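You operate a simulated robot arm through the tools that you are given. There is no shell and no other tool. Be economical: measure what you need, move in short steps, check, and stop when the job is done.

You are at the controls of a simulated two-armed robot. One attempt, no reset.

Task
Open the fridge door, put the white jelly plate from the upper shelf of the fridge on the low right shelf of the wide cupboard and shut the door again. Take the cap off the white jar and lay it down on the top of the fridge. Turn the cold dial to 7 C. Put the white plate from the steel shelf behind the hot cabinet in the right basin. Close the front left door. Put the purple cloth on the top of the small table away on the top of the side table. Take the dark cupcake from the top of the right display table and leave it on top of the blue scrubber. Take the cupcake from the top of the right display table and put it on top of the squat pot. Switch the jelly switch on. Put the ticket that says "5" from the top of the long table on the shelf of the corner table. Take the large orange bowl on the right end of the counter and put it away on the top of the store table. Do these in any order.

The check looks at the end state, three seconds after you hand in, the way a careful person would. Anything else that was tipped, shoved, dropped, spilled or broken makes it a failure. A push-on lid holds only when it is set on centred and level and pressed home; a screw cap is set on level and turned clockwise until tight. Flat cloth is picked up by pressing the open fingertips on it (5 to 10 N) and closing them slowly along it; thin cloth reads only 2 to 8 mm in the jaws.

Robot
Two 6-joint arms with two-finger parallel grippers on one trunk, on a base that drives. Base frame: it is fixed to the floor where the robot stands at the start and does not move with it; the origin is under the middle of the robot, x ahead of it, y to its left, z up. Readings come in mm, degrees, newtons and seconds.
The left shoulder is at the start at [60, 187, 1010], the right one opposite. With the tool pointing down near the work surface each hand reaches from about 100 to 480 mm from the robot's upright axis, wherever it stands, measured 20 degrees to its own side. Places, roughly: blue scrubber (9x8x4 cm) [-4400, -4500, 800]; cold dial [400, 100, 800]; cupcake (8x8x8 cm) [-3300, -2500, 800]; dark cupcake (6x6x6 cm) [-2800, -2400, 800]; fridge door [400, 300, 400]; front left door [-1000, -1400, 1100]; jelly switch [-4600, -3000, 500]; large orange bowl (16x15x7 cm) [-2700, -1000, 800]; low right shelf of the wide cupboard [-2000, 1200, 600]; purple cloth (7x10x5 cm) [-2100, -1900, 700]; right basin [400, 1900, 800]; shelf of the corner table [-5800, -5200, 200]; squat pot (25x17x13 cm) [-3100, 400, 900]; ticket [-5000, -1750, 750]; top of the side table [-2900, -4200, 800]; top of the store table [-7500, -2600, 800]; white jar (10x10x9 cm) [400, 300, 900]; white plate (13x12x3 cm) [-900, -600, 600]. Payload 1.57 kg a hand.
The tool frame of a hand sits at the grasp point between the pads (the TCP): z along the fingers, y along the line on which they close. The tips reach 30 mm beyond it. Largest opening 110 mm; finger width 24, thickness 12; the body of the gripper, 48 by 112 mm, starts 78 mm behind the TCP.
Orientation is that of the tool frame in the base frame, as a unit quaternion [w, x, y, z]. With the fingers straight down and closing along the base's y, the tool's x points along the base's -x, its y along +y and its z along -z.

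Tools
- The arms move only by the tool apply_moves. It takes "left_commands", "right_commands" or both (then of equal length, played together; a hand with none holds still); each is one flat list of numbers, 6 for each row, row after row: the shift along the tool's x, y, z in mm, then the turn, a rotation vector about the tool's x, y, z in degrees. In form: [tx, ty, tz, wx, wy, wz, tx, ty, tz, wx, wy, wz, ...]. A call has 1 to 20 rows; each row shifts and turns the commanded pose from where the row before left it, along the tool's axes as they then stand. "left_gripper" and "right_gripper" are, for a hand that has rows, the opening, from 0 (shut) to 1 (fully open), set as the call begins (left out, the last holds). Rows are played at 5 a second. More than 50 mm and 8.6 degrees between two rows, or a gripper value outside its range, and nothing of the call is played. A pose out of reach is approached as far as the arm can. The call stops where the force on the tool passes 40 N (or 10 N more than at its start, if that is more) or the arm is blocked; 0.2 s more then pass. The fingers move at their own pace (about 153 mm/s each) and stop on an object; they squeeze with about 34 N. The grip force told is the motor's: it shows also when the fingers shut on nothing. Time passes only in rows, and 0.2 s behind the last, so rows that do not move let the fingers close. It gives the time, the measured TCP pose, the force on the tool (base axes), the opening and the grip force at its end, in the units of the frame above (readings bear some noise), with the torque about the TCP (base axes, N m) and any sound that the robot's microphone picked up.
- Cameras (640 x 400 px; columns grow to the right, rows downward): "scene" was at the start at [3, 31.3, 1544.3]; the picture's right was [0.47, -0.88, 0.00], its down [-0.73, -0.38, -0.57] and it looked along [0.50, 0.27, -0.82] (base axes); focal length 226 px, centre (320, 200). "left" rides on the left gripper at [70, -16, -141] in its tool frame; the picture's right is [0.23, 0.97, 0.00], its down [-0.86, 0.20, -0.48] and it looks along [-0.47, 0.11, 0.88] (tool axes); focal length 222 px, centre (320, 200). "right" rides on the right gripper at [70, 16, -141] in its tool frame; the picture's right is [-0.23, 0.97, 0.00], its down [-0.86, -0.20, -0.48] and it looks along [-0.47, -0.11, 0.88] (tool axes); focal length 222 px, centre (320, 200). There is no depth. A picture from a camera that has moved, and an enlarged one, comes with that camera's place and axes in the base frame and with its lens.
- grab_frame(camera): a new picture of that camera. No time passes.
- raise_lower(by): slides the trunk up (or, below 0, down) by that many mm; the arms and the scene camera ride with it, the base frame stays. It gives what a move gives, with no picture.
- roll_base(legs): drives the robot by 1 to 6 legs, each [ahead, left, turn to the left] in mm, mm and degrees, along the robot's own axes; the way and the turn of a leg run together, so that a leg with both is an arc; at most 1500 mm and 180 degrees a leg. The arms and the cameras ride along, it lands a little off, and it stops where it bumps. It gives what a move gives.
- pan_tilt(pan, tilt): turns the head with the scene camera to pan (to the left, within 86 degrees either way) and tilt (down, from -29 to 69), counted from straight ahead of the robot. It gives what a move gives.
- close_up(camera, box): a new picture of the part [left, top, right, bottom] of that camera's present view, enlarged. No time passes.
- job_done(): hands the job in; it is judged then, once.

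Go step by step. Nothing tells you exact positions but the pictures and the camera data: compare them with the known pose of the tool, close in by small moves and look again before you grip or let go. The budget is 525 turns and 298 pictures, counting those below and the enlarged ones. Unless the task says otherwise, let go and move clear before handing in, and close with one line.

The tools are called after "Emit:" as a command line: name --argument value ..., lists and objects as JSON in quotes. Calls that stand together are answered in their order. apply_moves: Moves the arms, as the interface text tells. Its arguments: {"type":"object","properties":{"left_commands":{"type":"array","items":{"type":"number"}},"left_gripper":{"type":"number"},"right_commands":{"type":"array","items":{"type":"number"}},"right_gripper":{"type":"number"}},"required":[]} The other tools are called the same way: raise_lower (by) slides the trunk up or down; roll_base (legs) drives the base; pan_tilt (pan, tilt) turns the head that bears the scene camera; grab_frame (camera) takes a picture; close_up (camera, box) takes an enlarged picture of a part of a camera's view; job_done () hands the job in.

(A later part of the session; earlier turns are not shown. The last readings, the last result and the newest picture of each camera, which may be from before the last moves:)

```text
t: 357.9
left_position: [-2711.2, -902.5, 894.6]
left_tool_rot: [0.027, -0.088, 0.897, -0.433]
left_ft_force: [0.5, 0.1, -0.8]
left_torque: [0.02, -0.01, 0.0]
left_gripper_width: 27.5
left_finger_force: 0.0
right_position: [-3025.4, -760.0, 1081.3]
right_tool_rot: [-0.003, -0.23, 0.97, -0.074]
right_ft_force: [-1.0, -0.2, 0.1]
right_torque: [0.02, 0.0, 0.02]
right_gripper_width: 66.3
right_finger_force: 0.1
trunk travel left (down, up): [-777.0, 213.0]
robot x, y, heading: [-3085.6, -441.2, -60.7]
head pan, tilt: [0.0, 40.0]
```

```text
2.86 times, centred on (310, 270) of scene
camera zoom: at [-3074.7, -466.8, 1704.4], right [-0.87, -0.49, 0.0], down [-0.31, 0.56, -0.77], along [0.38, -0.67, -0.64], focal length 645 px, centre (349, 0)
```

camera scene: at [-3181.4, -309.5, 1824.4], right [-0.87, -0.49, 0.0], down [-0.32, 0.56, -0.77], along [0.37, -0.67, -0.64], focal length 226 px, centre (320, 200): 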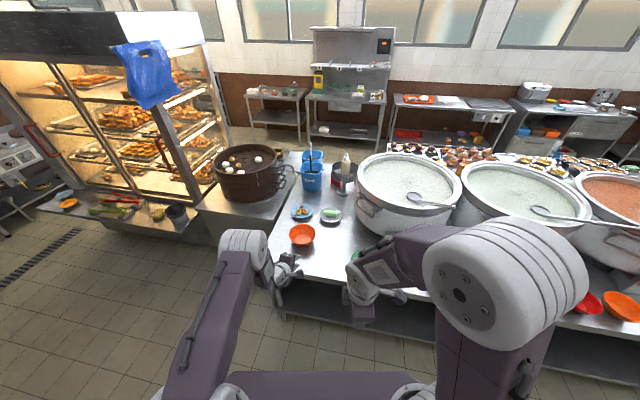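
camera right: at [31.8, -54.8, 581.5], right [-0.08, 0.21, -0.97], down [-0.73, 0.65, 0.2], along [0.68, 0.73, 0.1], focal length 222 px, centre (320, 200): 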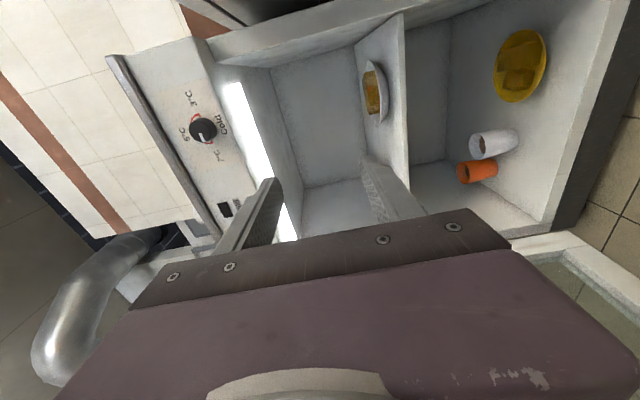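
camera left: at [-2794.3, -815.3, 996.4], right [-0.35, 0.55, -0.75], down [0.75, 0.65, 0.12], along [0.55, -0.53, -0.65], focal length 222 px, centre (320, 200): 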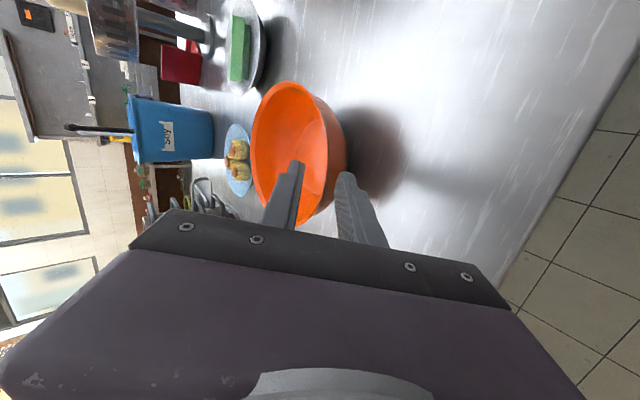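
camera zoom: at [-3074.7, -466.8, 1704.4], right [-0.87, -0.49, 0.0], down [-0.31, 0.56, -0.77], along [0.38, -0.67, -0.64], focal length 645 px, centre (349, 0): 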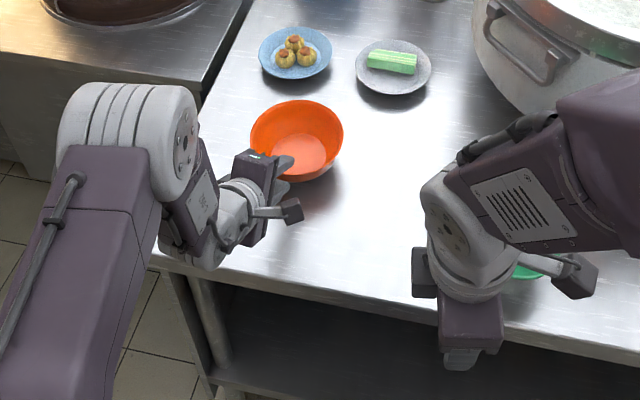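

Emit:
apply_moves --left_commands '[-8, 6, 0, 0, 0, 0, -8, 6, 10, 0, 0, 0]' --left_gripper 0.22

Emit:
close_up --camera "left" --box '[220, 60, 420, 240]'

```text
t: 358.5
left_position: [-2696.8, -900.8, 877.8]
left_tool_rot: [0.027, -0.089, 0.896, -0.433]
left_ft_force: [-0.6, 0.3, 0.5]
left_torque: [0.01, 0.01, 0.01]
left_gripper_width: 24.0
left_finger_force: 0.1
right_position: [-3024.6, -760.4, 1081.4]
right_tool_rot: [-0.002, -0.23, 0.97, -0.074]
right_ft_force: [0.3, -0.2, -0.6]
right_torque: [0.01, 0.05, -0.01]
right_gripper_width: 65.9
right_finger_force: 0.1
trunk travel left (down, up): [-777.0, 213.0]
robot x, y, heading: [-3088.0, -444.0, -61.0]
head pan, tilt: [0.0, 40.0]
```

```text
2.22 times, centred on (320, 150) of left
camera zoom: at [-2778.7, -813.2, 980.4], right [-0.35, 0.55, -0.75], down [0.75, 0.65, 0.12], along [0.55, -0.53, -0.65], focal length 494 px, centre (320, 311)
```

zoom: 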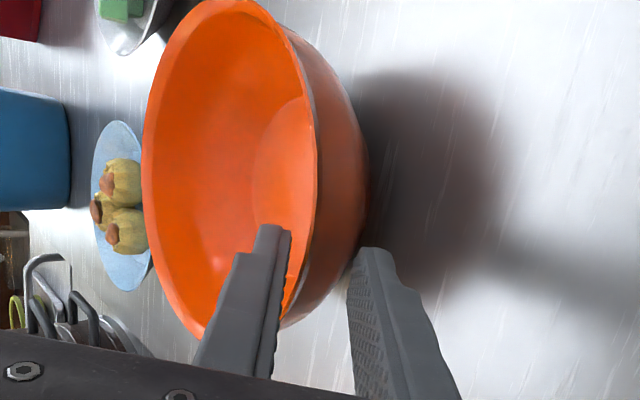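

Emit:
apply_moves --left_commands '[0, -4, 8, 0, 0, 0, 0, 0, 10, 0, 0, 0]'

Emit:
close_up --camera "left" --box '[240, 80, 400, 220]'

```text
t: 359.1
left_position: [-2692.9, -916.9, 869.9]
left_tool_rot: [0.027, -0.089, 0.896, -0.434]
left_ft_force: [0.2, -0.9, -0.2]
left_torque: [0.03, 0.01, 0.0]
left_gripper_width: 24.1
left_finger_force: 0.1
right_position: [-3025.2, -758.7, 1081.1]
right_tool_rot: [-0.003, -0.229, 0.971, -0.074]
right_ft_force: [-0.6, 0.6, -0.6]
right_torque: [0.0, -0.01, 0.01]
right_gripper_width: 66.4
right_finger_force: 0.0
trunk travel left (down, up): [-777.0, 213.0]
robot x, y, heading: [-3082.3, -443.0, -60.8]
head pan, tilt: [0.0, 40.0]
```

```text
2.86 times, centred on (320, 150) of left
camera zoom: at [-2776.5, -829.4, 972.4], right [-0.35, 0.55, -0.75], down [0.75, 0.65, 0.12], along [0.55, -0.53, -0.65], focal length 635 px, centre (320, 343)
```

zoom: 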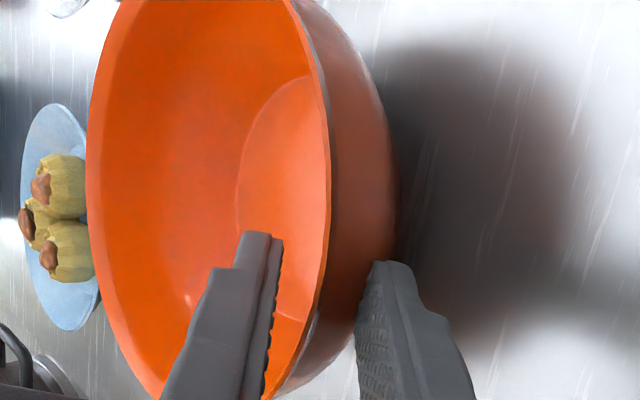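

Emit:
apply_moves --left_commands '[0, 0, 6, 0, 0, 0, 0, 0, 6, 0, 0, 0]'

Emit:
apply_moves --left_commands '[0, 0, 0, 0, 0, 0, 0, 0, 0, 0, 0, 0, 0, 0, 0, 0, 0, 0]' --left_gripper 0.0

Emit:
close_up --camera "left" --box '[240, 80, 400, 220]'

```text
t: 359.7
left_position: [-2690.8, -925.8, 862.3]
left_tool_rot: [0.027, -0.088, 0.897, -0.432]
left_ft_force: [-0.4, 0.0, -0.5]
left_torque: [0.01, -0.04, 0.0]
left_gripper_width: 24.3
left_finger_force: 0.2
right_position: [-3026.9, -760.1, 1081.9]
right_tool_rot: [-0.002, -0.23, 0.97, -0.075]
right_ft_force: [-0.3, 0.4, -0.1]
right_torque: [0.03, -0.04, -0.03]
right_gripper_width: 65.9
right_finger_force: 0.0
trunk travel left (down, up): [-777.0, 213.0]
robot x, y, heading: [-3084.1, -443.8, -60.8]
head pan, tilt: [0.0, 40.0]
```

```text
t: 360.5
left_position: [-2691.3, -924.8, 862.2]
left_tool_rot: [0.027, -0.089, 0.897, -0.433]
left_ft_force: [-0.7, -0.7, -0.8]
left_torque: [0.07, 0.03, -0.01]
left_gripper_width: 2.7
left_finger_force: 24.0
right_position: [-3027.0, -760.6, 1080.4]
right_tool_rot: [-0.003, -0.23, 0.97, -0.075]
right_ft_force: [-0.7, 0.2, 1.1]
right_torque: [-0.02, 0.02, 0.02]
right_gripper_width: 66.0
right_finger_force: 0.1
trunk travel left (down, up): [-777.0, 213.0]
robot x, y, heading: [-3089.5, -441.7, -60.4]
head pan, tilt: [0.0, 40.0]
```

```text
2.86 times, centred on (320, 150) of left
camera zoom: at [-2774.9, -838.3, 965.0], right [-0.35, 0.55, -0.75], down [0.75, 0.65, 0.12], along [0.55, -0.53, -0.65], focal length 635 px, centre (320, 343)
```

zoom: 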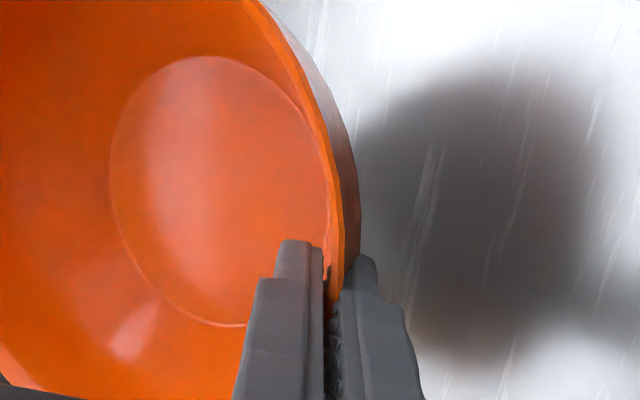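

The rim is gripped (2.7 mm). I lift the bowl.

Emit:
raise_lower --by 60

Emit:
grab_frame --camera "left"

```text
t: 361.5
left_position: [-2690.5, -926.2, 921.5]
left_tool_rot: [0.026, -0.089, 0.896, -0.434]
left_ft_force: [0.3, -0.3, -0.6]
left_torque: [0.08, -0.01, 0.02]
left_gripper_width: 2.7
left_finger_force: 23.9
right_position: [-3025.8, -760.7, 1141.0]
right_tool_rot: [-0.004, -0.23, 0.97, -0.074]
right_ft_force: [0.4, 0.4, -0.6]
right_torque: [-0.03, 0.01, -0.01]
right_gripper_width: 66.2
right_finger_force: 0.0
trunk travel left (down, up): [-837.0, 153.0]
robot x, y, heading: [-3087.0, -443.6, -60.6]
head pan, tilt: [0.0, 40.0]
```

```text
152 pictures are left
camera left: at [-2774.8, -838.4, 1024.9], right [-0.35, 0.55, -0.75], down [0.75, 0.65, 0.12], along [0.55, -0.53, -0.65], focal length 222 px, centre (320, 200)
```

left: 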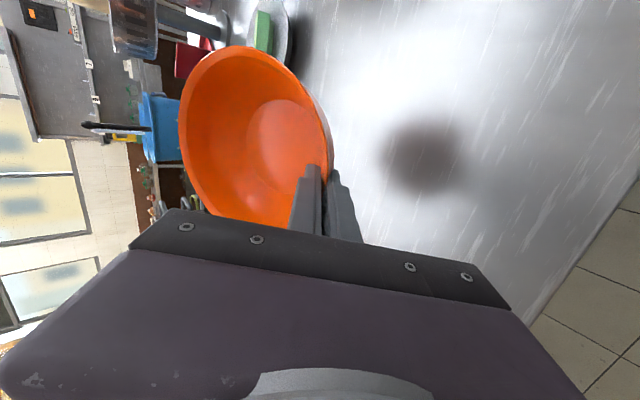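

The bowl is up. I back off and slide sideways down the aisle, so the bowl stays over open floor.

Emit:
roll_base --legs '[[-480, 0, 0], [-290, -1400, 0]]'

Emit:
raise_lower --by 60

Emit:
pan_tilt --pan -80 --tilt 22

Emit:
grab_frame --camera "scene"

```text
t: 364.0
left_position: [-2956.5, -681.7, 919.7]
left_tool_rot: [-0.004, -0.023, 0.902, -0.431]
left_ft_force: [-0.4, -0.1, -1.4]
left_torque: [0.08, -0.05, -0.01]
left_gripper_width: 2.5
left_finger_force: 24.0
right_position: [-3263.7, -471.5, 1140.1]
right_tool_rot: [-0.007, -0.159, 0.985, -0.072]
right_ft_force: [-0.2, -0.4, 0.1]
right_torque: [0.06, -0.01, 0.0]
right_gripper_width: 66.2
right_finger_force: 0.0
trunk travel left (down, up): [-837.0, 153.0]
robot x, y, heading: [-3274.9, -140.7, -69.0]
head pan, tilt: [0.0, 40.0]
stopped in leg 1: the robot was blocked; the commanded pose is now the measured one
```

```text
t: 365.0
left_position: [-2955.3, -676.8, 982.7]
left_tool_rot: [-0.005, -0.022, 0.901, -0.434]
left_ft_force: [0.5, 0.2, -0.6]
left_torque: [0.08, -0.02, 0.0]
left_gripper_width: 2.5
left_finger_force: 24.5
right_position: [-3262.9, -466.0, 1200.0]
right_tool_rot: [-0.009, -0.159, 0.985, -0.074]
right_ft_force: [0.8, 0.8, 0.6]
right_torque: [0.0, -0.02, 0.0]
right_gripper_width: 65.8
right_finger_force: 0.0
trunk travel left (down, up): [-897.0, 93.0]
robot x, y, heading: [-3275.1, -143.2, -69.0]
head pan, tilt: [0.0, 40.0]
```

```text
t: 366.5
left_position: [-2956.1, -679.4, 983.1]
left_tool_rot: [-0.004, -0.022, 0.901, -0.434]
left_ft_force: [-0.3, 0.2, -0.4]
left_torque: [0.12, 0.01, 0.0]
left_gripper_width: 2.8
left_finger_force: 23.6
right_position: [-3262.1, -465.5, 1200.7]
right_tool_rot: [-0.009, -0.158, 0.985, -0.074]
right_ft_force: [0.9, -0.4, 0.1]
right_torque: [0.01, -0.02, -0.01]
right_gripper_width: 65.9
right_finger_force: 0.1
trunk travel left (down, up): [-897.0, 93.0]
robot x, y, heading: [-3273.7, -141.0, -68.8]
head pan, tilt: [-80.0, 22.0]
```

```text
151 pictures are left
camera scene: at [-3378.1, -137.5, 1852.5], right [-0.51, 0.86, 0.0], down [0.32, 0.19, -0.93], along [-0.79, -0.48, -0.37], focal length 226 px, centre (320, 200)
```

scene: 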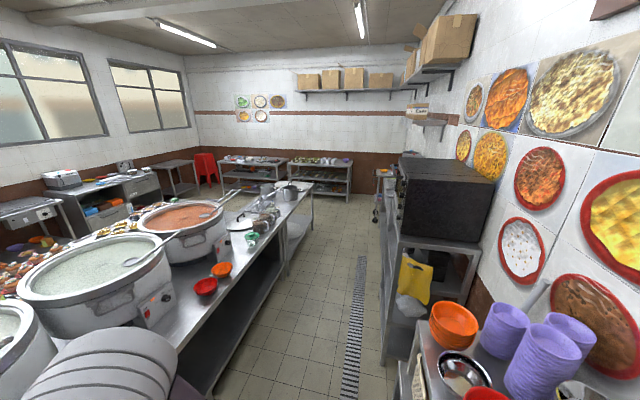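

I bumped the rack lightly behind me. I raise the bowl, retract the hand a bit, ease forward and then turn west.

Emit:
raise_lower --by 90

Emit:
apply_moves --left_commands '[0, 21, -26, 0, 0, 0, 0, 21, -26, 0, 0, 0, 0, 21, -26, 0, 0, 0]'

Emit:
roll_base --legs '[[70, -20, 0]]'

Emit:
pan_tilt --pan -20 --tilt 45

Emit:
grab_frame --camera "scene"

```text
t: 367.8
left_position: [-2956.3, -678.3, 1071.7]
left_tool_rot: [-0.004, -0.022, 0.901, -0.433]
left_ft_force: [0.9, 0.3, -1.4]
left_torque: [0.08, -0.01, 0.03]
left_gripper_width: 2.7
left_finger_force: 24.1
right_position: [-3261.7, -465.5, 1290.5]
right_tool_rot: [-0.008, -0.158, 0.985, -0.074]
right_ft_force: [0.0, 0.6, 0.6]
right_torque: [0.0, 0.02, 0.01]
right_gripper_width: 66.2
right_finger_force: 0.1
trunk travel left (down, up): [-987.0, 3.0]
robot x, y, heading: [-3278.7, -140.5, -69.0]
head pan, tilt: [-80.0, 22.0]
```

```text
t: 368.6
left_position: [-2959.1, -577.6, 1073.1]
left_tool_rot: [-0.005, -0.023, 0.901, -0.434]
left_ft_force: [0.1, 0.2, -0.5]
left_torque: [0.09, -0.01, -0.02]
left_gripper_width: 2.5
left_finger_force: 24.2
right_position: [-3264.5, -465.5, 1290.7]
right_tool_rot: [-0.008, -0.158, 0.985, -0.073]
right_ft_force: [-0.1, 0.5, -0.1]
right_torque: [-0.01, -0.02, -0.01]
right_gripper_width: 66.0
right_finger_force: 0.0
trunk travel left (down, up): [-987.0, 3.0]
robot x, y, heading: [-3276.2, -140.5, -69.1]
head pan, tilt: [-80.0, 22.0]
```

```text
t: 369.6
left_position: [-2954.0, -641.5, 1077.4]
left_tool_rot: [-0.004, -0.023, 0.899, -0.438]
left_ft_force: [0.2, 1.7, -0.4]
left_torque: [0.08, -0.03, 0.01]
left_gripper_width: 2.6
left_finger_force: 24.2
right_position: [-3257.8, -526.4, 1293.9]
right_tool_rot: [-0.009, -0.159, 0.984, -0.078]
right_ft_force: [-0.8, 1.6, 0.9]
right_torque: [-0.06, 0.02, 0.02]
right_gripper_width: 66.1
right_finger_force: 0.1
trunk travel left (down, up): [-987.0, 3.0]
robot x, y, heading: [-3274.3, -219.0, -69.4]
head pan, tilt: [-80.0, 22.0]
```

```text
t: 370.9
left_position: [-2953.4, -647.7, 1074.7]
left_tool_rot: [-0.005, -0.023, 0.901, -0.434]
left_ft_force: [-0.7, -1.2, -1.1]
left_torque: [0.07, 0.02, -0.01]
left_gripper_width: 2.7
left_finger_force: 23.6
right_position: [-3257.7, -536.3, 1291.1]
right_tool_rot: [-0.009, -0.159, 0.984, -0.075]
right_ft_force: [0.3, 0.6, 0.3]
right_torque: [0.0, -0.01, -0.02]
right_gripper_width: 66.0
right_finger_force: 0.0
trunk travel left (down, up): [-987.0, 3.0]
robot x, y, heading: [-3268.7, -211.2, -68.9]
head pan, tilt: [-20.0, 45.0]
```

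```text
150 pictures are left
camera scene: at [-3291.3, -239.5, 1907.2], right [-1.0, -0.02, 0.0], down [-0.01, 0.71, -0.71], along [0.01, -0.71, -0.71], focal length 226 px, centre (320, 200)
```

scene: 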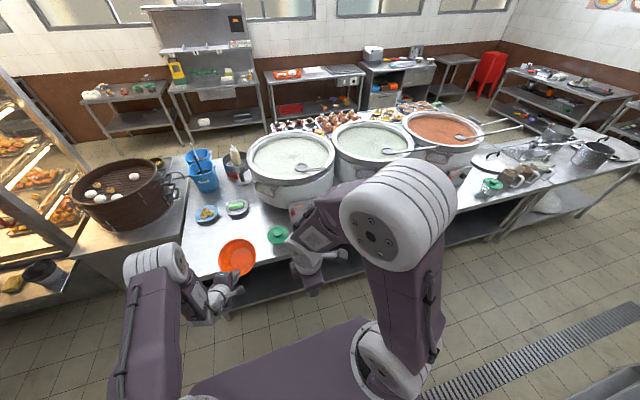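

Emit:
roll_base --legs '[[45, 0, 0], [0, 0, -92]]'

Emit:
pan_tilt --pan 10 --tilt 22

Emit:
grab_frame --camera "scene"

```text
t: 375.7
left_position: [-3701.1, -559.0, 1071.9]
left_tool_rot: [-0.314, 0.632, 0.642, -0.298]
left_ft_force: [0.3, 0.5, -0.7]
left_torque: [0.0, -0.11, 0.01]
left_gripper_width: 2.6
left_finger_force: 24.1
right_position: [-3577.5, -258.9, 1290.6]
right_tool_rot: [-0.059, 0.599, 0.797, -0.044]
right_ft_force: [0.4, -0.4, 0.4]
right_torque: [0.0, 0.02, 0.01]
right_gripper_width: 66.1
right_finger_force: 0.0
trunk travel left (down, up): [-987.0, 3.0]
robot x, y, heading: [-3249.3, -258.6, -161.1]
head pan, tilt: [-20.0, 45.0]
```

```text
t: 376.7
left_position: [-3701.2, -558.5, 1072.3]
left_tool_rot: [-0.315, 0.632, 0.642, -0.298]
left_ft_force: [0.3, 0.6, -0.5]
left_torque: [-0.02, -0.09, 0.02]
left_gripper_width: 2.5
left_finger_force: 24.1
right_position: [-3578.2, -258.5, 1291.1]
right_tool_rot: [-0.059, 0.599, 0.797, -0.044]
right_ft_force: [0.5, -0.4, 0.4]
right_torque: [0.05, 0.0, -0.03]
right_gripper_width: 66.1
right_finger_force: 0.0
trunk travel left (down, up): [-987.0, 3.0]
robot x, y, heading: [-3255.0, -255.6, -161.2]
head pan, tilt: [10.0, 22.0]
```

```text
149 pictures are left
camera scene: at [-3279.6, -284.5, 1942.5], right [-0.48, 0.88, 0.0], down [0.33, 0.18, -0.93], along [-0.81, -0.45, -0.38], focal length 226 px, centre (320, 200)
```

scene: 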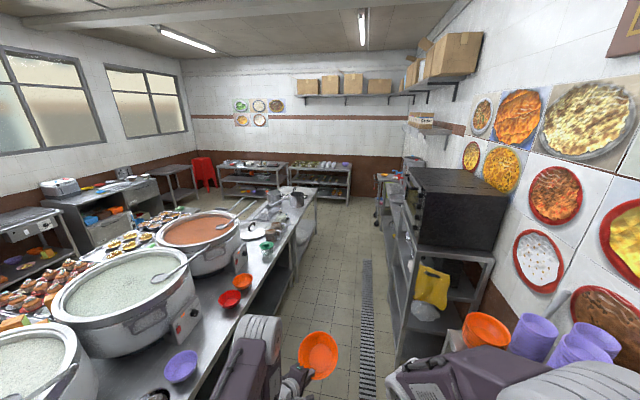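

The store table is the right-hand rack against the far wall, around (-7600,-2690). I shift left for clearance from the oven rack and drive down the aisle.

Emit:
roll_base --legs '[[0, 170, 0], [1450, 0, 0], [1400, 0, 0]]'

Emit:
grab_frame --camera "scene"

```text
t: 391.3
left_position: [-6289.6, -1662.7, 1072.1]
left_tool_rot: [-0.312, 0.626, 0.648, -0.302]
left_ft_force: [0.1, 0.8, -1.4]
left_torque: [0.02, -0.09, -0.02]
left_gripper_width: 2.5
left_finger_force: 24.2
right_position: [-6172.1, -1361.4, 1291.0]
right_tool_rot: [-0.06, 0.59, 0.804, -0.047]
right_ft_force: [0.6, -0.6, 0.2]
right_torque: [0.04, -0.01, 0.02]
right_gripper_width: 66.0
right_finger_force: 0.0
trunk travel left (down, up): [-987.0, 3.0]
robot x, y, heading: [-5849.3, -1352.7, -159.9]
head pan, tilt: [10.0, 22.0]
```

```text
148 pictures are left
camera scene: at [-5873.8, -1379.6, 1942.6], right [-0.5, 0.86, 0.0], down [0.32, 0.19, -0.93], along [-0.8, -0.47, -0.37], focal length 226 px, centre (320, 200)
```

scene: 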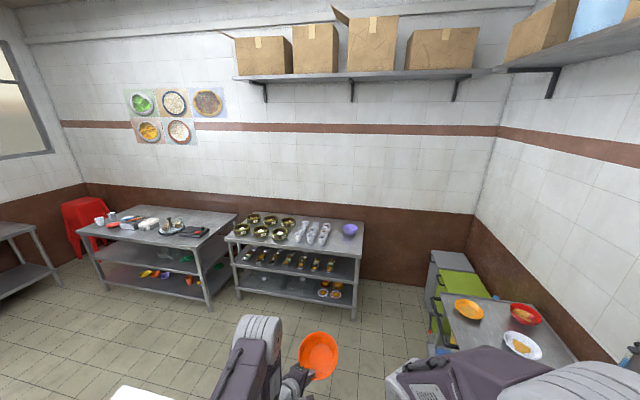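

Emit:
close_up --camera "scene" --box '[215, 200, 385, 320]'

```text
3.33 times, centred on (300, 260) of scene
camera zoom: at [-5873.8, -1379.6, 1942.6], right [-0.5, 0.86, 0.0], down [0.32, 0.19, -0.93], along [-0.8, -0.47, -0.37], focal length 752 px, centre (387, 0)
```

zoom: 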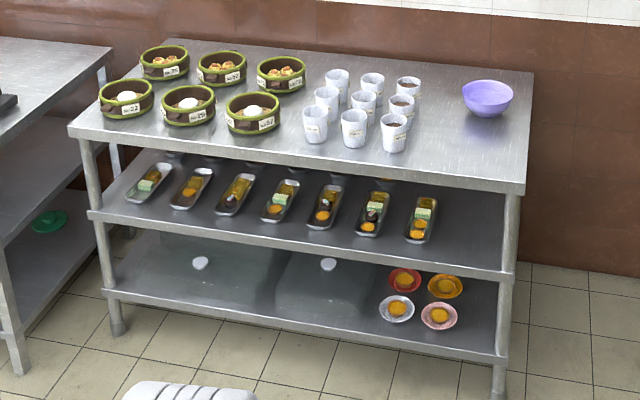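

Emit:
roll_base --legs '[[950, 0, 0]]'

Emit:
apply_moves --left_commands '[0, 0, 0, -6, 0, 0, 0, 0, 0, -6, 0, 0, 0, 0, 0, -6, 0, 0]'

Emit:
pan_tilt --pan 0 --tilt 40

Emit:
grab_frame --camera "scene"

Emit:
grab_frame --camera "left"

```text
t: 396.3
left_position: [-7175.5, -1982.3, 1073.0]
left_tool_rot: [-0.313, 0.627, 0.646, -0.301]
left_ft_force: [0.4, 0.9, -1.4]
left_torque: [0.0, -0.08, -0.01]
left_gripper_width: 3.1
left_finger_force: 24.2
right_position: [-7058.1, -1681.4, 1290.5]
right_tool_rot: [-0.058, 0.592, 0.803, -0.046]
right_ft_force: [0.4, 0.5, -0.1]
right_torque: [0.02, 0.0, -0.02]
right_gripper_width: 66.0
right_finger_force: 0.1
trunk travel left (down, up): [-987.0, 3.0]
robot x, y, heading: [-6737.1, -1672.9, -160.0]
head pan, tilt: [10.0, 22.0]
```

```text
t: 397.1
left_position: [-7177.5, -1983.0, 1071.5]
left_tool_rot: [-0.209, 0.669, 0.686, -0.195]
left_ft_force: [-0.5, 0.3, -2.7]
left_torque: [0.0, -0.09, -0.01]
left_gripper_width: 2.5
left_finger_force: 23.6
right_position: [-7059.3, -1680.5, 1291.1]
right_tool_rot: [-0.059, 0.592, 0.802, -0.045]
right_ft_force: [-0.4, 0.3, -0.3]
right_torque: [-0.03, 0.02, 0.0]
right_gripper_width: 65.8
right_finger_force: 0.1
trunk travel left (down, up): [-987.0, 3.0]
robot x, y, heading: [-6734.4, -1675.3, -160.0]
head pan, tilt: [10.0, 22.0]
```

```text
t: 397.9
left_position: [-7178.0, -1983.2, 1072.7]
left_tool_rot: [-0.21, 0.669, 0.686, -0.195]
left_ft_force: [0.3, 0.1, -2.4]
left_torque: [-0.02, -0.1, 0.02]
left_gripper_width: 2.7
left_finger_force: 24.2
right_position: [-7059.7, -1680.8, 1290.3]
right_tool_rot: [-0.059, 0.592, 0.802, -0.046]
right_ft_force: [1.1, -0.2, -0.8]
right_torque: [-0.02, -0.01, 0.03]
right_gripper_width: 66.0
right_finger_force: 0.2
trunk travel left (down, up): [-987.0, 3.0]
robot x, y, heading: [-6738.2, -1676.1, -160.0]
head pan, tilt: [0.0, 40.0]
```

```text
146 pictures are left
camera scene: at [-6761.2, -1685.1, 1914.4], right [-0.34, 0.94, 0.0], down [0.6, 0.22, -0.77], along [-0.72, -0.26, -0.64], focal length 226 px, centre (320, 200)
```

scene: 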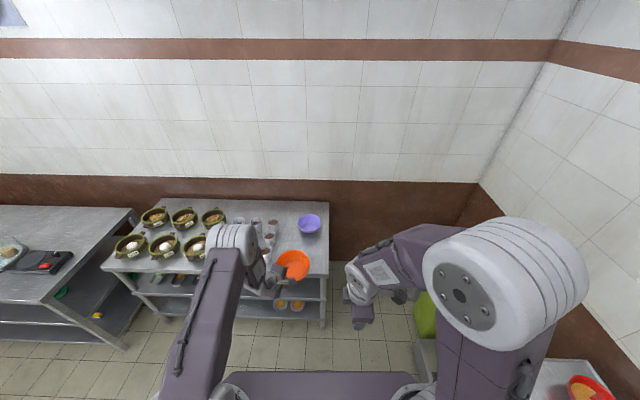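

```text
145 pictures are left
camera left: at [-7114.1, -1915.3, 1201.1], right [0.81, 0.26, -0.53], down [0.45, -0.85, 0.27], along [-0.38, -0.45, -0.81], focal length 222 px, centre (320, 200)
```

left: 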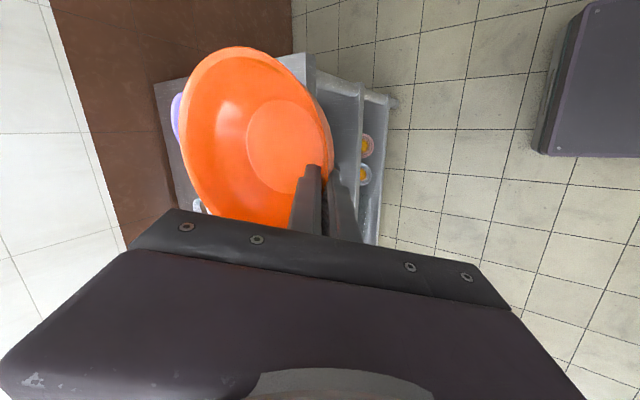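

Emit:
roll_base --legs '[[266, -15, 0]]'

Emit:
raise_lower --by -130

Emit:
grab_frame --camera "left"

Emit:
close_up --camera "scene" --box '[200, 190, 400, 340]'

```text
t: 399.8
left_position: [-7431.4, -2059.9, 1074.2]
left_tool_rot: [-0.211, 0.668, 0.686, -0.197]
left_ft_force: [0.3, 0.3, -1.2]
left_torque: [-0.02, -0.07, 0.01]
left_gripper_width: 2.9
left_finger_force: 24.2
right_position: [-7312.1, -1756.6, 1290.8]
right_tool_rot: [-0.06, 0.591, 0.803, -0.047]
right_ft_force: [-0.2, 0.8, -0.1]
right_torque: [-0.01, 0.05, 0.01]
right_gripper_width: 65.8
right_finger_force: 0.0
trunk travel left (down, up): [-987.0, 3.0]
robot x, y, heading: [-6993.1, -1753.5, -160.3]
head pan, tilt: [0.0, 40.0]
```

```text
t: 401.4
left_position: [-7434.1, -2059.7, 941.6]
left_tool_rot: [-0.21, 0.668, 0.687, -0.195]
left_ft_force: [-0.9, -0.6, -1.2]
left_torque: [0.01, -0.04, 0.0]
left_gripper_width: 2.8
left_finger_force: 23.8
right_position: [-7317.1, -1759.0, 1159.8]
right_tool_rot: [-0.058, 0.591, 0.803, -0.045]
right_ft_force: [0.3, -0.2, 0.0]
right_torque: [-0.01, 0.0, 0.01]
right_gripper_width: 65.9
right_finger_force: 0.0
trunk travel left (down, up): [-857.0, 133.0]
robot x, y, heading: [-6995.2, -1753.6, -160.2]
head pan, tilt: [0.0, 40.0]
```

```text
144 pictures are left
camera left: at [-7370.7, -1992.6, 1071.2], right [0.81, 0.26, -0.53], down [0.45, -0.85, 0.27], along [-0.38, -0.45, -0.81], focal length 222 px, centre (320, 200)
```

left: 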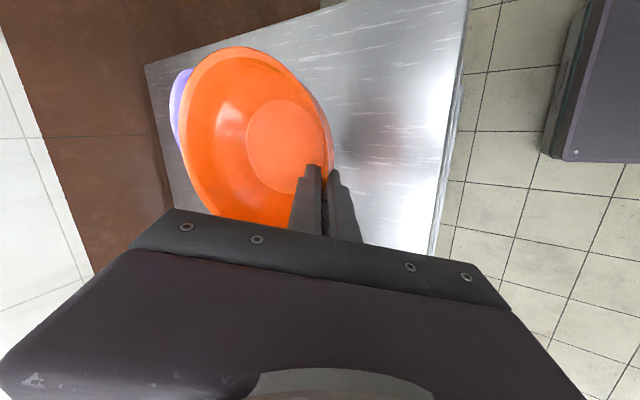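

```text
2.67 times, centred on (300, 265) of scene
camera zoom: at [-7018.0, -1761.9, 1784.4], right [-0.34, 0.94, 0.0], down [0.6, 0.22, -0.77], along [-0.72, -0.26, -0.64], focal length 602 px, centre (373, 27)
```

zoom: 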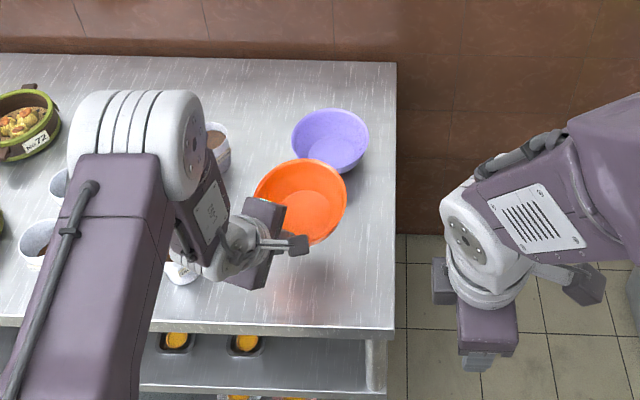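

I shift 40 mm back and 30 mm right to give the purple bowl room, then lower to contact.

Emit:
roll_base --legs '[[-45, -32, 0]]'

Emit:
raise_lower --by -35

Emit:
grab_frame --camera "left"

```text
t: 402.3
left_position: [-7405.6, -2019.1, 938.6]
left_tool_rot: [-0.211, 0.668, 0.687, -0.192]
left_ft_force: [0.3, -0.1, -1.4]
left_torque: [0.05, -0.09, -0.04]
left_gripper_width: 2.8
left_finger_force: 24.1
right_position: [-7288.9, -1719.7, 1158.7]
right_tool_rot: [-0.059, 0.592, 0.803, -0.042]
right_ft_force: [0.4, 0.5, -0.3]
right_torque: [0.1, -0.03, -0.06]
right_gripper_width: 66.3
right_finger_force: 0.2
trunk travel left (down, up): [-857.0, 133.0]
robot x, y, heading: [-6960.9, -1708.7, -160.1]
head pan, tilt: [0.0, 40.0]
```

```text
t: 403.1
left_position: [-7402.5, -2013.6, 909.3]
left_tool_rot: [-0.21, 0.668, 0.686, -0.196]
left_ft_force: [-0.4, 0.4, -0.7]
left_torque: [0.0, -0.07, 0.0]
left_gripper_width: 2.5
left_finger_force: 24.1
right_position: [-7283.6, -1711.6, 1126.1]
right_tool_rot: [-0.059, 0.592, 0.803, -0.047]
right_ft_force: [0.4, 0.7, 1.8]
right_torque: [-0.03, 0.03, 0.03]
right_gripper_width: 66.0
right_finger_force: 0.1
trunk travel left (down, up): [-822.0, 168.0]
robot x, y, heading: [-6962.7, -1703.0, -160.5]
head pan, tilt: [0.0, 40.0]
```

```text
142 pictures are left
camera left: at [-7338.3, -1946.1, 1037.0], right [0.81, 0.26, -0.53], down [0.45, -0.85, 0.27], along [-0.38, -0.45, -0.81], focal length 222 px, centre (320, 200)
```

left: 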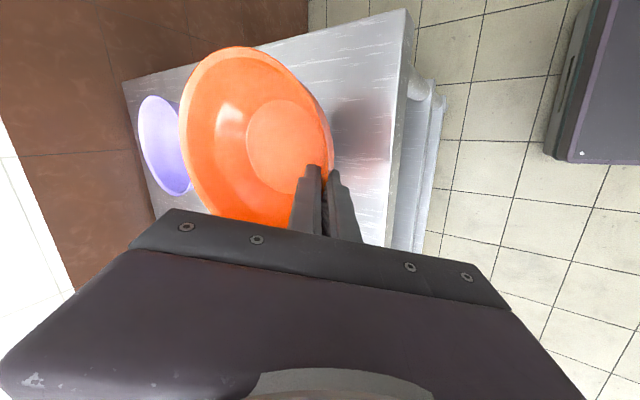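

I nudge 20 mm left, away from the table's right edge, and lower until contact.

Emit:
roll_base --legs '[[0, 22, 0]]'

Emit:
raise_lower --by -15

Emit:
apply_moves --left_commands '[0, 1.1, 1.7, 0, 0, 0, 0, 1.1, 1.7, 0, 0, 0, 0, 1.1, 1.7, 0, 0, 0, 0, 1.1, 1.7, 0, 0, 0, 0, 1.1, 1.7, 0, 0, 0]'

Emit:
close_up --camera "scene" --box '[220, 190, 400, 340]'

```text
t: 403.9
left_position: [-7397.6, -2033.0, 908.6]
left_tool_rot: [-0.209, 0.669, 0.685, -0.196]
left_ft_force: [0.1, 0.8, -0.3]
left_torque: [0.0, -0.1, 0.03]
left_gripper_width: 2.6
left_finger_force: 23.9
right_position: [-7278.2, -1728.9, 1125.3]
right_tool_rot: [-0.056, 0.592, 0.803, -0.046]
right_ft_force: [-0.8, 1.1, -0.6]
right_torque: [-0.04, -0.02, 0.01]
right_gripper_width: 66.0
right_finger_force: 0.0
trunk travel left (down, up): [-822.0, 168.0]
robot x, y, heading: [-6953.6, -1725.9, -160.0]
head pan, tilt: [0.0, 40.0]
```

```text
t: 404.5
left_position: [-7396.3, -2035.3, 892.5]
left_tool_rot: [-0.21, 0.669, 0.685, -0.196]
left_ft_force: [-0.8, 0.3, -2.1]
left_torque: [-0.03, -0.08, 0.01]
left_gripper_width: 2.4
left_finger_force: 23.7
right_position: [-7278.7, -1732.0, 1110.4]
right_tool_rot: [-0.058, 0.592, 0.802, -0.047]
right_ft_force: [0.4, 0.4, 0.5]
right_torque: [0.0, -0.01, 0.02]
right_gripper_width: 66.4
right_finger_force: 0.0
trunk travel left (down, up): [-807.0, 183.0]
robot x, y, heading: [-6952.0, -1726.3, -160.0]
head pan, tilt: [0.0, 40.0]
```

```text
t: 405.7
left_position: [-7395.0, -2035.2, 882.6]
left_tool_rot: [-0.21, 0.669, 0.686, -0.195]
left_ft_force: [0.6, 0.8, -1.5]
left_torque: [0.01, -0.11, -0.02]
left_gripper_width: 2.5
left_finger_force: 24.1
right_position: [-7278.4, -1733.5, 1110.6]
right_tool_rot: [-0.059, 0.592, 0.803, -0.045]
right_ft_force: [0.7, -0.4, 0.6]
right_torque: [-0.01, 0.02, -0.01]
right_gripper_width: 66.0
right_finger_force: 0.0
trunk travel left (down, up): [-807.0, 183.0]
robot x, y, heading: [-6954.3, -1726.5, -159.9]
head pan, tilt: [0.0, 40.0]
```

```text
2.67 times, centred on (310, 265) of scene
camera zoom: at [-6978.8, -1737.1, 1734.4], right [-0.34, 0.94, 0.0], down [0.6, 0.22, -0.77], along [-0.72, -0.26, -0.64], focal length 602 px, centre (347, 27)
```

zoom: 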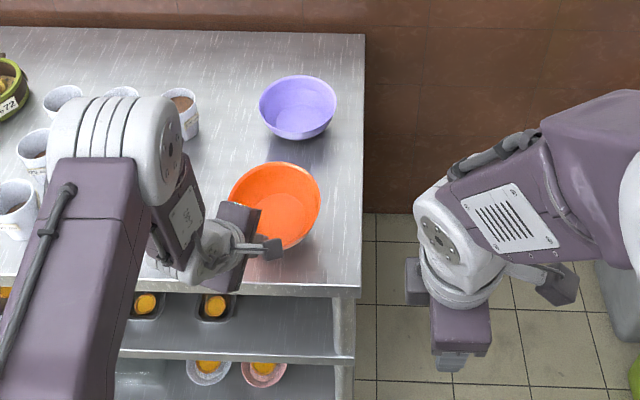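

Emit:
apply_moves --left_commands '[0, 1.1, 1.7, 0, 0, 0, 0, 1.1, 1.7, 0, 0, 0, 0, 1.1, 1.7, 0, 0, 0, 0, 1.1, 1.7, 0, 0, 0, 0, 1.1, 1.7, 0, 0, 0]'

Emit:
apply_moves --left_commands '[0, 1.1, 1.7, 0, 0, 0, 0, 1.1, 1.7, 0, 0, 0, 0, 1.1, 1.7, 0, 0, 0, 0, 1.1, 1.7, 0, 0, 0]'

```text
t: 406.9
left_position: [-7394.8, -2035.3, 871.9]
left_tool_rot: [-0.21, 0.669, 0.686, -0.195]
left_ft_force: [0.4, 0.0, -1.5]
left_torque: [-0.02, -0.08, -0.03]
left_gripper_width: 2.7
left_finger_force: 23.6
right_position: [-7278.0, -1733.5, 1110.8]
right_tool_rot: [-0.059, 0.592, 0.802, -0.046]
right_ft_force: [-0.1, -0.8, -0.8]
right_torque: [0.01, -0.01, 0.03]
right_gripper_width: 66.1
right_finger_force: 0.1
trunk travel left (down, up): [-807.0, 183.0]
robot x, y, heading: [-6956.1, -1726.8, -160.2]
head pan, tilt: [0.0, 40.0]
```

```text
t: 407.9
left_position: [-7394.9, -2036.3, 863.2]
left_tool_rot: [-0.211, 0.669, 0.686, -0.194]
left_ft_force: [-0.7, -0.4, -1.1]
left_torque: [-0.01, -0.09, -0.02]
left_gripper_width: 2.4
left_finger_force: 24.3
right_position: [-7278.0, -1733.5, 1111.4]
right_tool_rot: [-0.058, 0.592, 0.803, -0.046]
right_ft_force: [0.8, 0.6, -0.1]
right_torque: [-0.01, -0.03, 0.03]
right_gripper_width: 65.8
right_finger_force: 0.0
trunk travel left (down, up): [-807.0, 183.0]
robot x, y, heading: [-6955.4, -1728.3, -160.1]
head pan, tilt: [0.0, 40.0]
```

Emit:
apply_moves --left_commands '[0, 1.1, 1.7, 0, 0, 0, 0, 1.1, 1.7, 0, 0, 0, 0, 1.1, 1.7, 0, 0, 0, 0, 1.1, 1.7, 0, 0, 0]'

Emit:
apply_moves --left_commands '[0, 1.1, 1.7, 0, 0, 0, 0, 1.1, 1.7, 0, 0, 0, 0, 1.1, 1.7, 0, 0, 0]'

Emit:
grab_frame --camera "left"

```text
t: 408.9
left_position: [-7395.1, -2033.8, 860.4]
left_tool_rot: [-0.213, 0.667, 0.686, -0.199]
left_ft_force: [2.5, -2.5, 25.6]
left_torque: [-0.13, 1.02, 0.12]
left_gripper_width: 2.9
left_finger_force: 24.3
right_position: [-7274.1, -1733.0, 1112.6]
right_tool_rot: [-0.059, 0.592, 0.802, -0.047]
right_ft_force: [-0.4, -0.3, 0.3]
right_torque: [0.01, -0.02, 0.03]
right_gripper_width: 65.8
right_finger_force: 0.1
trunk travel left (down, up): [-807.0, 183.0]
robot x, y, heading: [-6953.4, -1728.6, -160.1]
head pan, tilt: [0.0, 40.0]
```

```text
t: 409.7
left_position: [-7393.5, -2032.7, 853.6]
left_tool_rot: [-0.211, 0.668, 0.686, -0.198]
left_ft_force: [4.3, -2.0, 30.7]
left_torque: [-0.08, 1.16, -0.09]
left_gripper_width: 6.2
left_finger_force: 26.0
right_position: [-7273.5, -1732.0, 1112.3]
right_tool_rot: [-0.06, 0.592, 0.803, -0.047]
right_ft_force: [-0.4, 0.0, -0.9]
right_torque: [0.03, 0.0, -0.02]
right_gripper_width: 66.2
right_finger_force: 0.0
trunk travel left (down, up): [-807.0, 183.0]
robot x, y, heading: [-6955.9, -1722.7, -160.4]
head pan, tilt: [0.0, 40.0]
```

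```text
140 pictures are left
camera left: at [-7329.1, -1964.8, 981.4], right [0.81, 0.26, -0.53], down [0.45, -0.85, 0.27], along [-0.39, -0.45, -0.8], focal length 222 px, centre (320, 200)
```

left: 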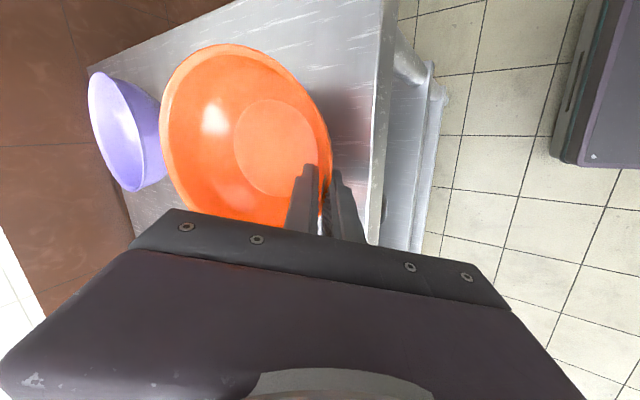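

Contact. I ease off and release.

Emit:
apply_moves --left_commands '[0, -1.1, -1.7, 0, 0, 0, 0, -1.1, -1.7, 0, 0, 0]'

Emit:
apply_moves --left_commands '[0, 0, 0, 0, 0, 0, 0, 0, 0, 0, 0, 0]' --left_gripper 0.2

Emit:
apply_moves --left_commands '[0, 0, -5, 0, 0, 0, 0, 0, -10, 0, 0, 0, 0, 0, -20, 0, 0, 0, 0, 0, -40, 0, 0, 0]'

Emit:
close_up --camera "scene" --box '[220, 190, 400, 340]'

```text
t: 410.3
left_position: [-7396.0, -2033.8, 855.8]
left_tool_rot: [-0.212, 0.669, 0.685, -0.197]
left_ft_force: [-6.4, 0.0, 18.1]
left_torque: [-0.06, 1.09, 0.02]
left_gripper_width: 4.6
left_finger_force: 24.6
right_position: [-7275.5, -1733.3, 1111.1]
right_tool_rot: [-0.059, 0.591, 0.803, -0.046]
right_ft_force: [1.0, 0.1, -0.4]
right_torque: [0.0, -0.01, 0.0]
right_gripper_width: 65.6
right_finger_force: 0.0
trunk travel left (down, up): [-807.0, 183.0]
robot x, y, heading: [-6950.6, -1727.6, -160.4]
head pan, tilt: [0.0, 40.0]
```

```text
t: 410.9
left_position: [-7394.3, -2033.2, 853.9]
left_tool_rot: [-0.209, 0.669, 0.687, -0.194]
left_ft_force: [-0.3, 0.2, -0.2]
left_torque: [-0.01, -0.03, -0.03]
left_gripper_width: 22.4
left_finger_force: 0.1
right_position: [-7277.5, -1733.0, 1110.7]
right_tool_rot: [-0.059, 0.592, 0.802, -0.046]
right_ft_force: [0.2, 0.2, 0.3]
right_torque: [-0.02, 0.01, 0.02]
right_gripper_width: 65.8
right_finger_force: 0.1
trunk travel left (down, up): [-807.0, 183.0]
robot x, y, heading: [-6956.7, -1725.8, -160.2]
head pan, tilt: [0.0, 40.0]
```

```text
t: 411.9
left_position: [-7354.4, -2035.0, 916.7]
left_tool_rot: [-0.211, 0.668, 0.686, -0.196]
left_ft_force: [-0.9, -0.1, 0.3]
left_torque: [0.02, 0.0, 0.03]
left_gripper_width: 22.0
left_finger_force: 0.0
right_position: [-7276.0, -1732.8, 1111.4]
right_tool_rot: [-0.059, 0.592, 0.803, -0.046]
right_ft_force: [-0.8, 0.3, -0.4]
right_torque: [0.0, 0.02, 0.0]
right_gripper_width: 66.1
right_finger_force: 0.1
trunk travel left (down, up): [-807.0, 183.0]
robot x, y, heading: [-6954.9, -1727.0, -160.1]
head pan, tilt: [0.0, 40.0]
```

```text
2.67 times, centred on (310, 265) of scene
camera zoom: at [-6976.7, -1736.8, 1734.4], right [-0.34, 0.94, 0.0], down [0.6, 0.22, -0.77], along [-0.72, -0.26, -0.64], focal length 602 px, centre (347, 27)
```

zoom: 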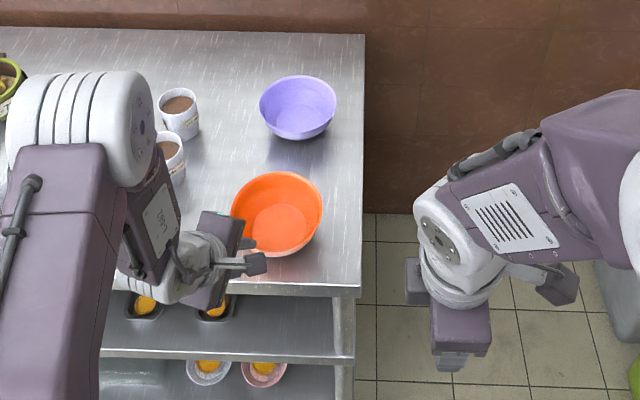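

The orange bowl is on the store table. I back off, turn round and look for the long table with the tickets.

Emit:
roll_base --legs '[[-650, 0, 0], [0, 0, 170]]'

Emit:
pan_tilt --pan 0 --tilt 25

Emit:
grab_frame --camera "scene"

Emit:
pan_tilt --pan -60 --tilt 20

Emit:
grab_frame --camera "scene"

```text
t: 422.5
left_position: [-5905.1, -1266.2, 916.7]
left_tool_rot: [0.178, -0.631, 0.721, -0.225]
left_ft_force: [0.6, 0.1, 0.1]
left_torque: [0.0, -0.01, 0.0]
left_gripper_width: 22.2
left_finger_force: 0.0
right_position: [-6027.4, -1552.7, 1110.3]
right_tool_rot: [-0.041, 0.753, -0.654, 0.062]
right_ft_force: [-0.2, -0.2, -0.4]
right_torque: [0.03, 0.01, -0.01]
right_gripper_width: 66.0
right_finger_force: 0.0
trunk travel left (down, up): [-807.0, 183.0]
robot x, y, heading: [-6349.1, -1512.0, 10.9]
head pan, tilt: [0.0, 40.0]
```

```text
t: 423.3
left_position: [-5904.7, -1265.5, 916.7]
left_tool_rot: [0.178, -0.631, 0.721, -0.225]
left_ft_force: [0.7, 0.2, -0.4]
left_torque: [0.02, -0.02, 0.02]
left_gripper_width: 22.5
left_finger_force: 0.0
right_position: [-6028.8, -1551.7, 1111.3]
right_tool_rot: [-0.042, 0.753, -0.653, 0.062]
right_ft_force: [0.2, -0.4, 0.2]
right_torque: [-0.01, -0.01, 0.0]
right_gripper_width: 66.3
right_finger_force: 0.1
trunk travel left (down, up): [-807.0, 183.0]
robot x, y, heading: [-6348.5, -1508.0, 10.9]
head pan, tilt: [0.0, 25.0]
```

```text
138 pictures are left
camera scene: at [-6317.5, -1504.4, 1757.6], right [0.19, -0.98, 0.0], down [-0.42, -0.08, -0.91], along [0.89, 0.17, -0.42], focal length 226 px, centre (320, 200)
```

scene: 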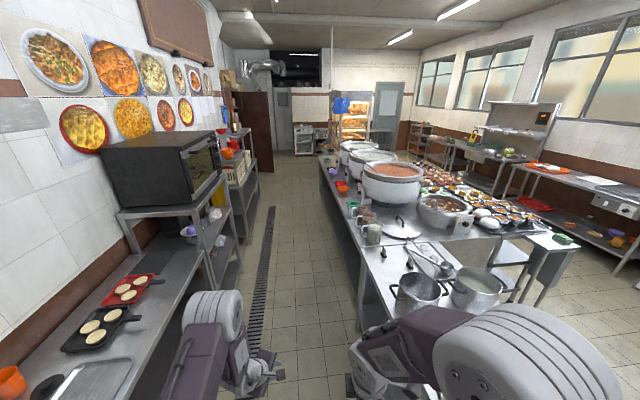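

```text
t: 424.6
left_position: [-5905.8, -1266.1, 917.2]
left_tool_rot: [0.178, -0.631, 0.721, -0.225]
left_ft_force: [0.0, 0.5, -0.3]
left_torque: [-0.01, 0.0, -0.01]
left_gripper_width: 22.0
left_finger_force: 0.1
right_position: [-6028.3, -1551.8, 1110.2]
right_tool_rot: [-0.041, 0.753, -0.654, 0.063]
right_ft_force: [-0.1, -0.1, -0.3]
right_torque: [0.03, -0.01, 0.02]
right_gripper_width: 66.0
right_finger_force: 0.1
trunk travel left (down, up): [-807.0, 183.0]
robot x, y, heading: [-6348.4, -1507.3, 10.8]
head pan, tilt: [-60.0, 20.0]
```

```text
137 pictures are left
camera scene: at [-6347.1, -1592.1, 1765.8], right [-0.76, -0.65, 0.0], down [-0.22, 0.26, -0.94], along [0.61, -0.71, -0.34], focal length 226 px, centre (320, 200)
```

scene: 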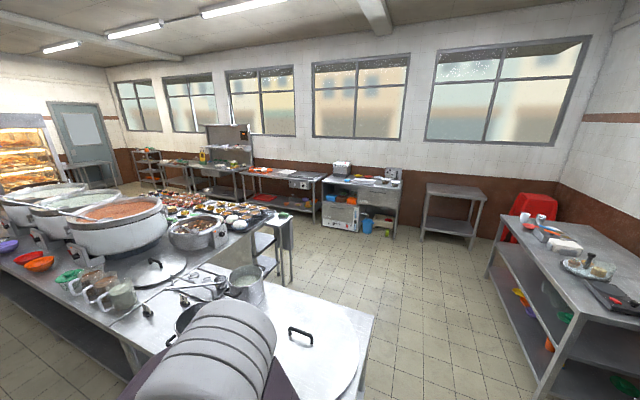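

Emit:
close_up --camera "scene" --box '[50, 230, 310, 390]'

Emit:
close_up --camera "scene" --box '[130, 150, 420, 290]'

```text
2.46 times, centred on (180, 310) of scene
camera zoom: at [-6347.1, -1592.1, 1765.8], right [-0.76, -0.65, 0.0], down [-0.22, 0.26, -0.94], along [0.61, -0.71, -0.34], focal length 556 px, centre (665, -71)
```

zoom: 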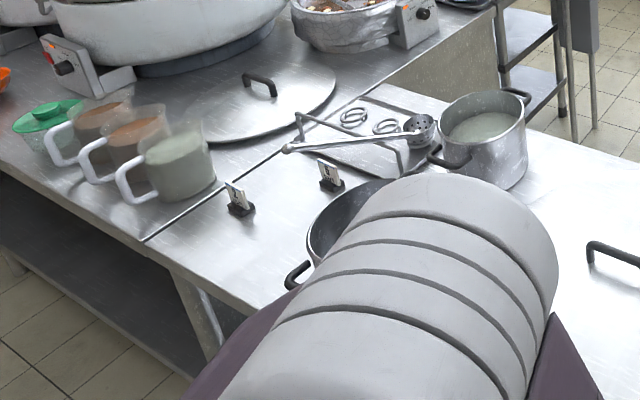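

```text
2.21 times, centred on (275, 220) of scene
camera zoom: at [-6347.1, -1592.1, 1765.8], right [-0.76, -0.65, 0.0], down [-0.22, 0.26, -0.94], along [0.61, -0.71, -0.34], focal length 498 px, centre (419, 156)
```

zoom: 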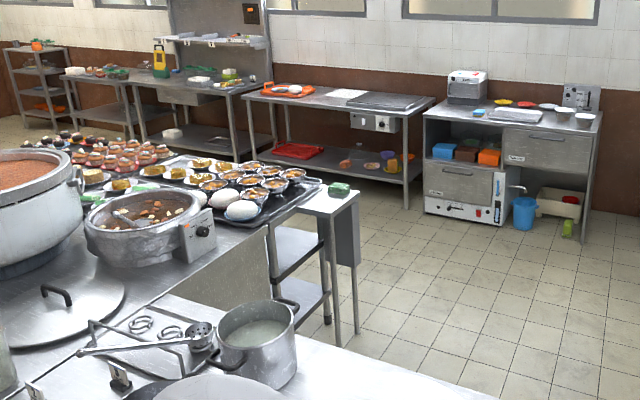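

Emit:
close_up --camera "scene" --box '[135, 285, 205, 325]'

```text
9.14 times, centred on (170, 305) of scene
camera zoom: at [-6347.1, -1592.1, 1765.8], right [-0.76, -0.65, 0.0], down [-0.22, 0.26, -0.94], along [0.61, -0.71, -0.34], focal length 2064 px, centre (1691, -760)
```

zoom: 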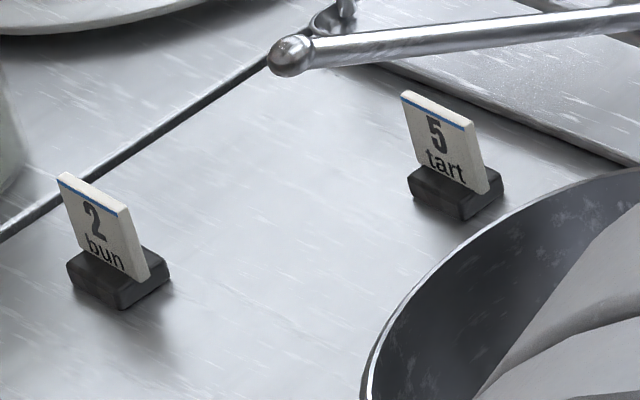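

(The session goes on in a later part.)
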